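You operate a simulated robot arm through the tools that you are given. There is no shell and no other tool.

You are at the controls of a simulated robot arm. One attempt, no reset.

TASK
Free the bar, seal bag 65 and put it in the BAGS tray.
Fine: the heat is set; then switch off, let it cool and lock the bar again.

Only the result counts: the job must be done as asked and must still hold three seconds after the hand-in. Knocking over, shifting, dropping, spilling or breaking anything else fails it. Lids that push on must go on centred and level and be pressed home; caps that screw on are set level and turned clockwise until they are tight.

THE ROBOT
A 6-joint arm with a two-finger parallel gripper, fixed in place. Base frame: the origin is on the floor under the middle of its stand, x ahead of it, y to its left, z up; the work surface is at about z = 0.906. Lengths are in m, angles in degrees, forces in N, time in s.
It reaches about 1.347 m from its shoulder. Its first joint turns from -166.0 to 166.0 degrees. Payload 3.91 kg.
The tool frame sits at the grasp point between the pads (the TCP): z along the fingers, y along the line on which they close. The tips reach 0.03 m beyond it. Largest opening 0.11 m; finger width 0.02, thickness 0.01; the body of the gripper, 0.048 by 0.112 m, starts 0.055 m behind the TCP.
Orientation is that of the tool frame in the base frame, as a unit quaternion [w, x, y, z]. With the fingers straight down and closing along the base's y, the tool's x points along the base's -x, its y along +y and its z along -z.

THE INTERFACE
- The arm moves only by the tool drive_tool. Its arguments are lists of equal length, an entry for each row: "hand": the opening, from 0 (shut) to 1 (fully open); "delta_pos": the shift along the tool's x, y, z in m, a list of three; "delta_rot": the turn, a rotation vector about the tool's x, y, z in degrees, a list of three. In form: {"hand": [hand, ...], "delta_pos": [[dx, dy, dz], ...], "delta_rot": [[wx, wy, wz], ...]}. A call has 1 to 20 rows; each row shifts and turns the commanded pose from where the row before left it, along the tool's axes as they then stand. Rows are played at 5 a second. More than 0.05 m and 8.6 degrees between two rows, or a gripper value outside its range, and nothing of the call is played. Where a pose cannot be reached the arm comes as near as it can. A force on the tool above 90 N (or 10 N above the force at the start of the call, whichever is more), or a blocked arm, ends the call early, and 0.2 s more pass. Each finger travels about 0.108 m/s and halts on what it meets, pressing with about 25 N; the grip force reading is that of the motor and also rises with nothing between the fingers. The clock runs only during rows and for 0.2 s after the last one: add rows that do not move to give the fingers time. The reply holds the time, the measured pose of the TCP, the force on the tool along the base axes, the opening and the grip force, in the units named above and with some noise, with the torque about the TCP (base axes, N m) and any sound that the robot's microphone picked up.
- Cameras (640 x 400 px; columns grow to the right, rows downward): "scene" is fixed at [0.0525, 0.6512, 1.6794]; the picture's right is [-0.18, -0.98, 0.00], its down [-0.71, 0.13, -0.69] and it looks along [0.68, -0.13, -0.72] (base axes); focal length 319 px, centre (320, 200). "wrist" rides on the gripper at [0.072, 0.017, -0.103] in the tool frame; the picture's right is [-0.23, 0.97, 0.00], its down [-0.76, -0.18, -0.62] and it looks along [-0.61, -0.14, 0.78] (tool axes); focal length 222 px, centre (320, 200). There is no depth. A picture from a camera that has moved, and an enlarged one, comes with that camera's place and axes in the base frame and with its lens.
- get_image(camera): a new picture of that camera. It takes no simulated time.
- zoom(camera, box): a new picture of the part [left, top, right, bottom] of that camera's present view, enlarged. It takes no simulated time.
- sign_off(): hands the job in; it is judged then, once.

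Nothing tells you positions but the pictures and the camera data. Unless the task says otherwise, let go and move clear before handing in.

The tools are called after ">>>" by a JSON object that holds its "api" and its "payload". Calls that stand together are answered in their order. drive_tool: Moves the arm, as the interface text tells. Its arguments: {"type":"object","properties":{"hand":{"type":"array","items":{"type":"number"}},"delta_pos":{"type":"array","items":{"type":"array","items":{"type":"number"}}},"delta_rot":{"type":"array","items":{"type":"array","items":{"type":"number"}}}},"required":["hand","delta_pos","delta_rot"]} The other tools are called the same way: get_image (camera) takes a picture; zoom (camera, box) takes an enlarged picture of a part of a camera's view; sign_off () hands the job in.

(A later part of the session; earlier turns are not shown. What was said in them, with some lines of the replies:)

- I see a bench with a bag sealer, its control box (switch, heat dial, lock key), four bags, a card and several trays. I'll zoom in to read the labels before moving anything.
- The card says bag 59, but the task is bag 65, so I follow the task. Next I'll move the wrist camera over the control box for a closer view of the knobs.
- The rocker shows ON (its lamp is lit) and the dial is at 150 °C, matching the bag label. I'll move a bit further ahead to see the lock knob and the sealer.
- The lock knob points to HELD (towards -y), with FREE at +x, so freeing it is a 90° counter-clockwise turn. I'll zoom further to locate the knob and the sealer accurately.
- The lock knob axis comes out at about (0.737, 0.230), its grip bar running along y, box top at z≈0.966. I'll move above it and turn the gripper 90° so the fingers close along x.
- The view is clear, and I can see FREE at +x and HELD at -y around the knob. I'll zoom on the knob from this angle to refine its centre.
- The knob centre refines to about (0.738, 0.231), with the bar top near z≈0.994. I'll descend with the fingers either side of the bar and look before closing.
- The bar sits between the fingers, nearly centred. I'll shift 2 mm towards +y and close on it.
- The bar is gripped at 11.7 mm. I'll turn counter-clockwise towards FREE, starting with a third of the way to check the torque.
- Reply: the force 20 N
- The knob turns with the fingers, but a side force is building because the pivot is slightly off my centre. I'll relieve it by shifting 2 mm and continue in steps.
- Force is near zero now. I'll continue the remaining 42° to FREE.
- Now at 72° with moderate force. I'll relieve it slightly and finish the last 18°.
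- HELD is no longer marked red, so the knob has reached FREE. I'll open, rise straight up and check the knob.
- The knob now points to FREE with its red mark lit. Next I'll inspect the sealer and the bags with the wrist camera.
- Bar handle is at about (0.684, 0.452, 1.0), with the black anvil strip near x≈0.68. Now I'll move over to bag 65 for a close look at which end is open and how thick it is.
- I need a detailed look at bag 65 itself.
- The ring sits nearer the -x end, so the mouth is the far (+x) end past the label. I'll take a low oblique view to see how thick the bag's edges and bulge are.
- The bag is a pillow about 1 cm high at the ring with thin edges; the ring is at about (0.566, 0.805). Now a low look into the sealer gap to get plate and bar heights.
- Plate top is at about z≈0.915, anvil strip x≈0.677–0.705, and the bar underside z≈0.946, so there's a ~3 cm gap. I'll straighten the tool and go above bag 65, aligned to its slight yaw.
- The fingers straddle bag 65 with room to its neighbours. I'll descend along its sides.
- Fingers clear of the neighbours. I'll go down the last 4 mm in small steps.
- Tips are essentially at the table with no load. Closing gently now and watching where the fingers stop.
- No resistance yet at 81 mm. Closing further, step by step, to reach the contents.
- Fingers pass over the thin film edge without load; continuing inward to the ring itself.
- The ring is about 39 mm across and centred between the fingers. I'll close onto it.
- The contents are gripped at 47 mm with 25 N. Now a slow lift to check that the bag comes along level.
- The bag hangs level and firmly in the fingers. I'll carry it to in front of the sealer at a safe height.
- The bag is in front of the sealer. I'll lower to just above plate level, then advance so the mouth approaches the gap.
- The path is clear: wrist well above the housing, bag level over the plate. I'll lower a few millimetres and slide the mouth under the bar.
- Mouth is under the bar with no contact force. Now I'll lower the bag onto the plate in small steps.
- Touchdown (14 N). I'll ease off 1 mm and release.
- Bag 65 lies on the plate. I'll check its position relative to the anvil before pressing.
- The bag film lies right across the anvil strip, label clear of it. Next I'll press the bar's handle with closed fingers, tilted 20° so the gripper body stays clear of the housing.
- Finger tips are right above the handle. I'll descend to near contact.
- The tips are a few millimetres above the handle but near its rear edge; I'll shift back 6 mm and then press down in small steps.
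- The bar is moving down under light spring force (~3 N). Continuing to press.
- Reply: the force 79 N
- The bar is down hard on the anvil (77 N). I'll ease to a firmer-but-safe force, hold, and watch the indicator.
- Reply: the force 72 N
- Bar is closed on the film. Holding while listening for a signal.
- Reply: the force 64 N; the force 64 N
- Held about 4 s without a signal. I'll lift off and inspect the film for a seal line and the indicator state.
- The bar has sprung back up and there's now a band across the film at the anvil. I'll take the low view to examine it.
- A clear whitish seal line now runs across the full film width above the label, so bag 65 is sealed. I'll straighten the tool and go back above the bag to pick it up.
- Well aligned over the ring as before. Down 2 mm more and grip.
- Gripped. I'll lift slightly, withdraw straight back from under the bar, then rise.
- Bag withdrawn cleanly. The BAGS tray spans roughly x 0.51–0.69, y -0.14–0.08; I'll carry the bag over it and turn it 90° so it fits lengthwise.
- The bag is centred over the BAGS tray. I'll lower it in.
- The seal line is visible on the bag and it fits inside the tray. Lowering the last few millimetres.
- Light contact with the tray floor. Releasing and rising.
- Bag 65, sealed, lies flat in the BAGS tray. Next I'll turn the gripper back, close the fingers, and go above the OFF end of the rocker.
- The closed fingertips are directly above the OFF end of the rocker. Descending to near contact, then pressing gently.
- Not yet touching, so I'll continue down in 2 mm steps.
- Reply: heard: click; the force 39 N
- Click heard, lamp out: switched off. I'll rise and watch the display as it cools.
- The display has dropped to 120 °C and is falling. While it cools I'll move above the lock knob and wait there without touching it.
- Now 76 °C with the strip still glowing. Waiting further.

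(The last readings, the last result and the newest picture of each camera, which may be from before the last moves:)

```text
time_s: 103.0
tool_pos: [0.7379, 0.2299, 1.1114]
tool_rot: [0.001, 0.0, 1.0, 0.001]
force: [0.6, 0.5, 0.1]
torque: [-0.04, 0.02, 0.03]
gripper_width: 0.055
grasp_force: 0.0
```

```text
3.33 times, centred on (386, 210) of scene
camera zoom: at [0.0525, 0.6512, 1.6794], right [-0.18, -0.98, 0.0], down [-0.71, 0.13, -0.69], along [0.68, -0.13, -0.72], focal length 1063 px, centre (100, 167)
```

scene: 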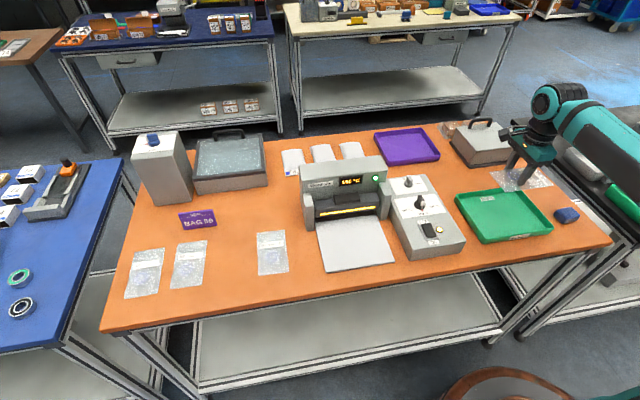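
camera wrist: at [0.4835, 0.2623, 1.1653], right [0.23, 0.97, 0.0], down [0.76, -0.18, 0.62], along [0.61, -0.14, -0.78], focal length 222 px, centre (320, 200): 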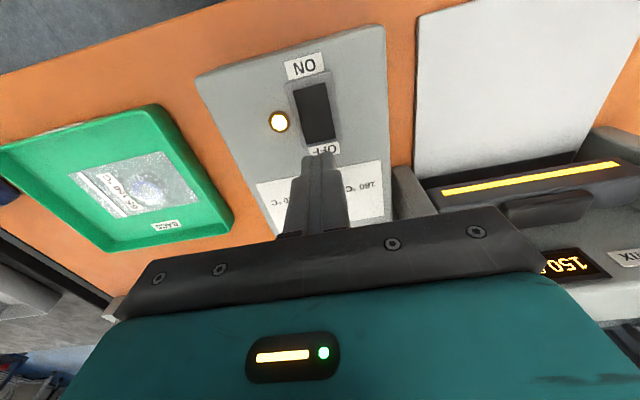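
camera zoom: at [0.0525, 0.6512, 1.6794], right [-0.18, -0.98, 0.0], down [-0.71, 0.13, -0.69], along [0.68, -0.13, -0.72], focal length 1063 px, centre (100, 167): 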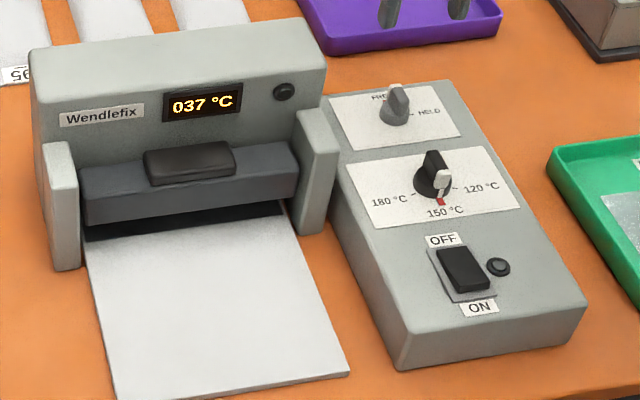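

The hot strip has gone dark at 37 °C. I'll wait a few seconds more, then descend onto the knob.

>>> {"api": "drive_tool", "payload": {"hand": [0.5, 0.5, 0.5, 0.5, 0.5, 0.5, 0.5, 0.5, 0.5, 0.5, 0.5, 0.5, 0.5, 0.5, 0.5, 0.5, 0.5, 0.5, 0.5, 0.5], "delta_pos": [[0, 0, 0], [0, 0, 0], [0, 0, 0], [0, 0, 0], [0, 0, 0], [0, 0, 0], [0, 0, 0], [0, 0, 0], [0, 0, 0], [0, 0, 0], [0, 0, 0], [0, 0, 0], [0, 0, 0], [0, 0, 0], [0, 0, 0], [0, 0, 0], [0, 0, 0], [0, 0, 0], [0, 0, 0], [0, 0, 0]], "delta_rot": [[0, 0, 0], [0, 0, 0], [0, 0, 0], [0, 0, 0], [0, 0, 0], [0, 0, 0], [0, 0, 0], [0, 0, 0], [0, 0, 0], [0, 0, 0], [0, 0, 0], [0, 0, 0], [0, 0, 0], [0, 0, 0], [0, 0, 0], [0, 0, 0], [0, 0, 0], [0, 0, 0], [0, 0, 0], [0, 0, 0]]}}

>>> {"api": "drive_tool", "payload": {"hand": [0.5, 0.5, 0.5, 0.5, 0.5, 0.5], "delta_pos": [[0, 0, 0.025], [0, 0, 0.025], [0, 0, 0.025], [0, 0, 0.018], [0, 0, 0.009], [0, 0, 0]], "delta_rot": [[0, 0, 0], [0, 0, 0], [0, 0, 0], [0, 0, 0], [0, 0, 0], [0, 0, 0]]}}

>>> {"api": "zoom", "payload": {"camera": "wrist", "box": [240, 120, 400, 220]}}

>>> {"api": "zoom", "payload": {"camera": "scene", "box": [290, 150, 450, 250]}}

```text
time_s: 107.2
tool_pos: [0.7372, 0.2295, 1.1108]
tool_rot: [0.001, -0.001, 1.0, 0.001]
force: [-0.5, 0.2, -0.4]
torque: [-0.01, 0.0, -0.02]
gripper_width: 0.0549
grasp_force: 0.1
```

```text
time_s: 108.6
tool_pos: [0.7354, 0.2281, 1.008]
tool_rot: [0.001, 0.0, 1.0, 0.001]
force: [0.0, 0.2, 0.6]
torque: [0.03, -0.01, -0.03]
gripper_width: 0.0546
grasp_force: 0.0
```

```text
4.00 times, centred on (320, 170) of wrist
camera zoom: at [0.6627, 0.245, 1.1103], right [0.23, 0.97, 0.0], down [0.76, -0.18, 0.62], along [0.61, -0.14, -0.78], focal length 888 px, centre (320, 320)
```

zoom: 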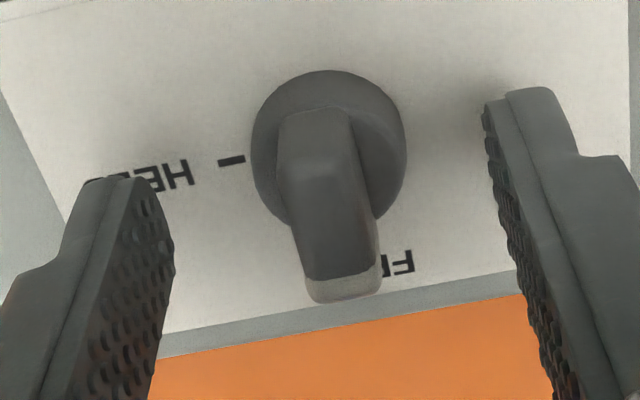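

```text
4.00 times, centred on (370, 200) of scene
camera zoom: at [0.0525, 0.6512, 1.6794], right [-0.18, -0.98, 0.0], down [-0.71, 0.13, -0.69], along [0.68, -0.13, -0.72], focal length 1276 px, centre (120, 200)
```

zoom: 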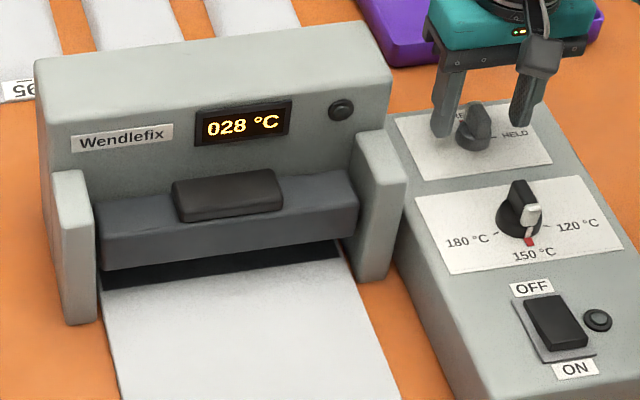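

Cooled to 28 °C. I'll trim position by about 1 mm to the known pivot and close on the bar.

>>> {"api": "drive_tool", "payload": {"hand": [0.5, 0.3, 0.1, 0, 0, 0], "delta_pos": [[-0.0013, 0.0012, 0], [0, 0, 0], [0, 0, 0], [0, 0, 0], [0, 0, 0], [0, 0, 0]], "delta_rot": [[0, 0, 0], [0, 0, 0], [0, 0, 0], [0, 0, 0], [0, 0, 0], [0, 0, 0]]}}

>>> {"api": "drive_tool", "payload": {"hand": [0, 0, 0, 0], "delta_pos": [[0, 0, 0], [0, 0, 0], [0, 0, 0], [0, 0, 0]], "delta_rot": [[0, 0, 8], [0, 0, 8], [0, 0, 8], [0, 0, 8]]}}

>>> {"api": "zoom", "payload": {"camera": "wrist", "box": [240, 120, 400, 220]}}

```text
time_s: 110.0
tool_pos: [0.7379, 0.2297, 1.0078]
tool_rot: [0.001, 0.0, 1.0, 0.002]
force: [1.2, 3.6, 0.6]
torque: [-0.07, 0.05, -0.02]
gripper_width: 0.012
grasp_force: 45.1
```

```text
time_s: 111.0
tool_pos: [0.7375, 0.2308, 1.0082]
tool_rot: [0.0, 0.277, 0.961, 0.001]
force: [-7.5, -2.7, 2.0]
torque: [-0.82, -0.62, 0.0]
gripper_width: 0.0118
grasp_force: 45.0
```

```text
4.00 times, centred on (320, 170) of wrist
camera zoom: at [0.6845, 0.2823, 1.1112], right [0.71, 0.7, 0.0], down [0.55, -0.56, 0.62], along [0.44, -0.44, -0.78], focal length 888 px, centre (320, 320)
```

zoom: 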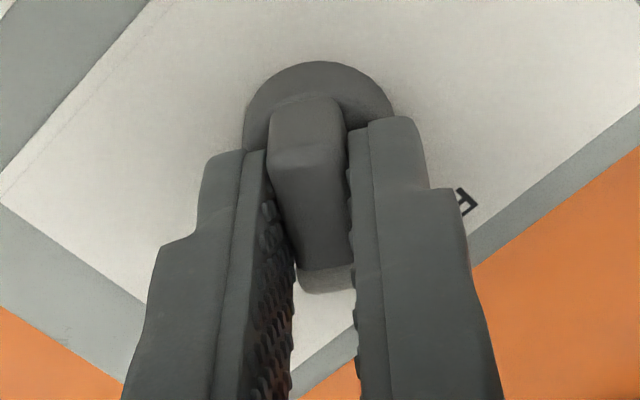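

Turning smoothly with low force. Continuing clockwise to HELD.

>>> {"api": "drive_tool", "payload": {"hand": [0, 0, 0, 0], "delta_pos": [[0, 0, 0], [0, 0, 0], [0, 0, 0], [0, 0, 0]], "delta_rot": [[0, 0, 8], [0, 0, 8], [0, 0, 8], [0, 0, 8]]}}

>>> {"api": "drive_tool", "payload": {"hand": [0, 0, 0, 0, 0], "delta_pos": [[0, 0, 0], [0, 0, 0], [0, 0, 0], [0, 0, 0], [0, 0, 0]], "delta_rot": [[0, 0, 8], [0, 0, 8], [0, 0, 8], [0, 0, 2], [0, 0, 0]]}}

>>> {"api": "zoom", "payload": {"camera": "wrist", "box": [240, 120, 400, 220]}}

>>> {"api": "zoom", "payload": {"camera": "scene", "box": [290, 150, 450, 250]}}

```text
time_s: 112.0
tool_pos: [0.7375, 0.2315, 1.0085]
tool_rot: [0.0, 0.53, 0.848, 0.001]
force: [-10.4, -5.9, 3.7]
torque: [-1.33, -0.18, 0.0]
gripper_width: 0.0121
grasp_force: 45.5
```

```text
time_s: 113.2
tool_pos: [0.7371, 0.2298, 1.0078]
tool_rot: [0.001, 0.707, 0.707, 0.001]
force: [-17.7, -8.0, -0.4]
torque: [-1.05, 0.5, -0.02]
gripper_width: 0.0119
grasp_force: 44.9
```

```text
4.00 times, centred on (320, 170) of wrist
camera zoom: at [0.7542, 0.3021, 1.1113], right [0.97, -0.23, 0.0], down [-0.18, -0.76, 0.62], along [-0.14, -0.61, -0.78], focal length 888 px, centre (320, 320)
```

zoom: 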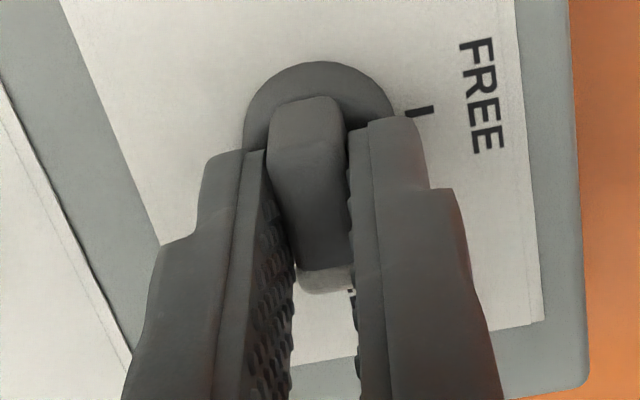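

```text
4.00 times, centred on (370, 200) of scene
camera zoom: at [0.0525, 0.6512, 1.6794], right [-0.18, -0.98, 0.0], down [-0.71, 0.13, -0.69], along [0.68, -0.13, -0.72], focal length 1276 px, centre (120, 200)
```

zoom: 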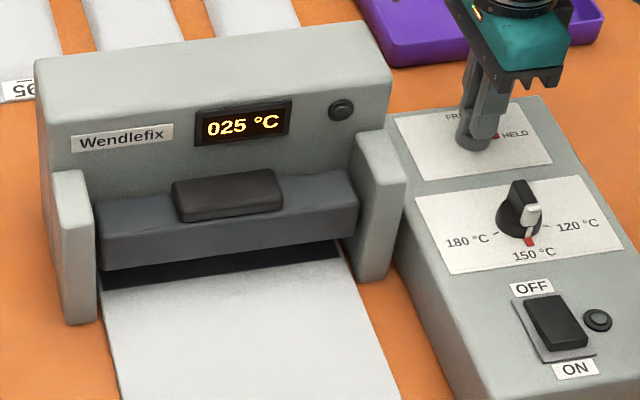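

HELD now shows its red mark and the display reads 25 °C. I'll relieve the side force, open and rise clear.

>>> {"api": "drive_tool", "payload": {"hand": [0, 0, 0.4, 0.5, 0.5, 0.5, 0.5, 0.5], "delta_pos": [[0, -0.0015, 0], [0, 0, 0], [0, 0, 0], [0, 0, 0], [0, 0, -0.03], [0, 0, -0.04], [0, 0, -0.04], [0, 0, 0]], "delta_rot": [[0, 0, 0], [0, 0, 0], [0, 0, 0], [0, 0, 0], [0, 0, 0], [0, 0, 0], [0, 0, 0], [0, 0, 0]]}}

>>> {"api": "zoom", "payload": {"camera": "wrist", "box": [280, 85, 376, 145]}}

>>> {"api": "zoom", "payload": {"camera": "scene", "box": [380, 155, 460, 205]}}

```text
time_s: 115.0
tool_pos: [0.7366, 0.2308, 1.1165]
tool_rot: [0.0, 0.707, 0.707, 0.001]
force: [0.0, -0.8, -0.8]
torque: [-0.02, -0.01, -0.02]
gripper_width: 0.0551
grasp_force: 0.1
```

```text
6.67 times, centred on (328, 115) of wrist
camera zoom: at [0.7539, 0.3034, 1.2202], right [0.97, -0.23, 0.0], down [-0.18, -0.76, 0.62], along [-0.14, -0.61, -0.78], focal length 1481 px, centre (267, 767)
```

zoom: 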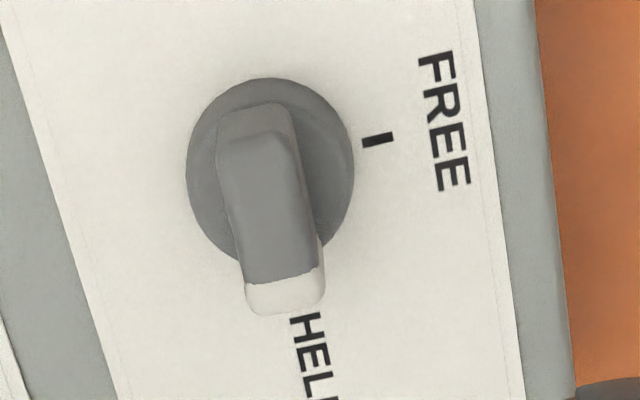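

```text
8.00 times, centred on (420, 180) of scene
camera zoom: at [0.0525, 0.6512, 1.6794], right [-0.18, -0.98, 0.0], down [-0.71, 0.13, -0.69], along [0.68, -0.13, -0.72], focal length 2552 px, centre (-480, 360)
```

zoom: 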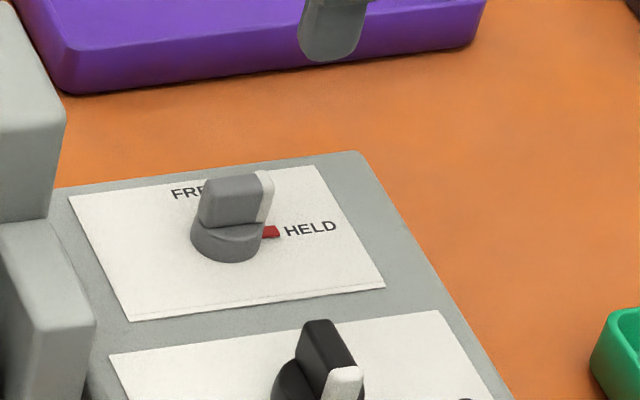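

The knob points to HELD just as at the start. I'll rise well clear and make a final check of the whole scene.

>>> {"api": "drive_tool", "payload": {"hand": [0.5, 0.5, 0.5, 0.5, 0.5, 0.5, 0.5, 0.5], "delta_pos": [[0, 0, -0.04], [0, 0, -0.045], [0, 0, -0.045], [0, 0, -0.045], [0, -0.04, 0], [0, -0.04, 0], [0, -0.04, 0], [0, 0, 0]], "delta_rot": [[0, 0, 0], [0, 0, 0], [0, 0, 0], [0, 0, 0], [0, 0, 0], [0, 0, 0], [0, 0, 0], [0, 0, 0]]}}

>>> {"api": "get_image", "payload": {"camera": "scene"}}

>>> {"api": "zoom", "payload": {"camera": "scene", "box": [290, 150, 482, 270]}}

>>> {"api": "zoom", "payload": {"camera": "scene", "box": [440, 160, 600, 260]}}

>>> {"api": "zoom", "payload": {"camera": "scene", "box": [110, 130, 310, 320]}}

```text
time_s: 116.8
tool_pos: [0.607, 0.2261, 1.2619]
tool_rot: [0.0, 0.707, 0.708, 0.001]
force: [0.3, -0.8, 0.2]
torque: [-0.01, 0.0, 0.0]
gripper_width: 0.055
grasp_force: 0.1
out of reach, approached as far as the arm can: row 4
```

```text
taken
```

scene: 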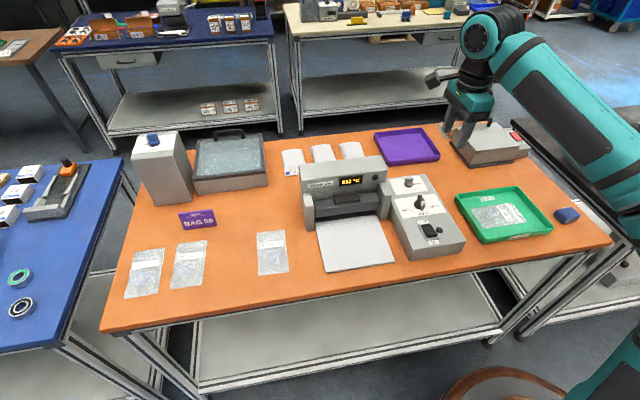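

```text
3.33 times, centred on (386, 210) of scene
camera zoom: at [0.0525, 0.6512, 1.6794], right [-0.18, -0.98, 0.0], down [-0.71, 0.13, -0.69], along [0.68, -0.13, -0.72], focal length 1063 px, centre (100, 167)
```

zoom: 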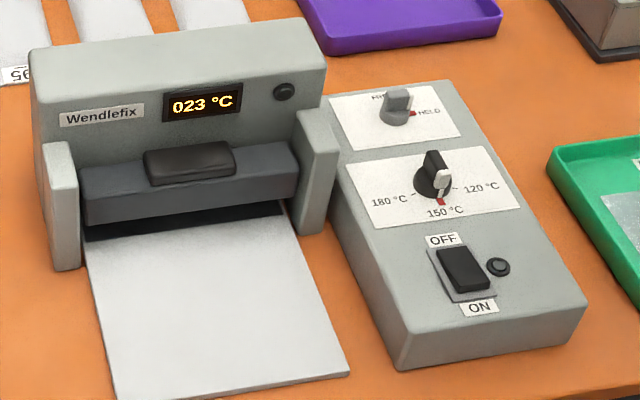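

```text
4.00 times, centred on (520, 210) of scene
camera zoom: at [0.0525, 0.6512, 1.6794], right [-0.18, -0.98, 0.0], down [-0.71, 0.13, -0.69], along [0.68, -0.13, -0.72], focal length 1276 px, centre (-480, 160)
```

zoom: 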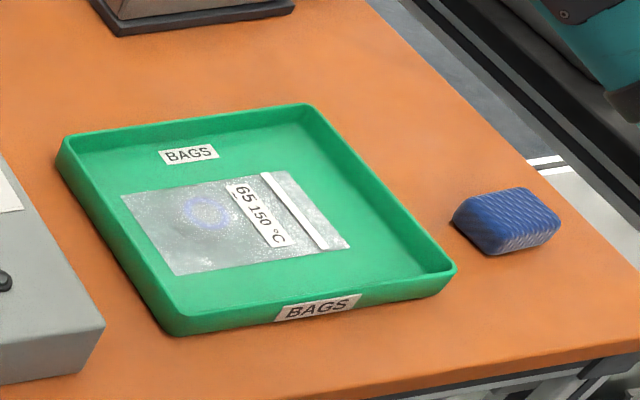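

```text
2.11 times, centred on (210, 225) of scene
camera zoom: at [0.0525, 0.6512, 1.6794], right [-0.18, -0.98, 0.0], down [-0.71, 0.13, -0.69], along [0.68, -0.13, -0.72], focal length 672 px, centre (552, 147)
```

zoom: 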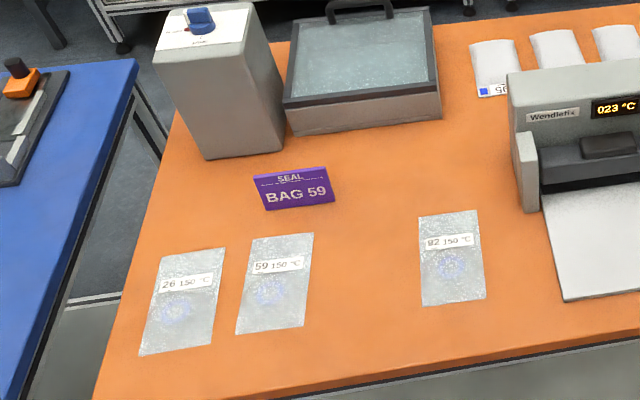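

Everything checks out: bag 65 is sealed and flat in the BAGS tray, and the sealer is off and cooled to 23 °C. The bar lock is back on HELD, nothing else has moved, and the gripper is clear, so I'm handing in.

>>> {"api": "sign_off", "payload": {}}

```text
The job is handed in.
```

Bag 65 is sealed and lying flat in the BAGS tray, with a seal line across the full width of its mouth. The sealer is switched off, the display had fallen to 23 °C by hand-in, and the bar is locked again at HELD.

- **Different bag on the card:** the card on the bench says "SEAL BAG 59". I followed your instruction and sealed bag 65; bag 59 was not touched.
- **Press time:** the sealer gave no signal during pressing, so I chose the time myself, about 4 seconds at 150 °C. I judged the seal by looking at it and did not test its strength.

Nothing else on the bench moved, and the gripper was empty and clear when I handed in.
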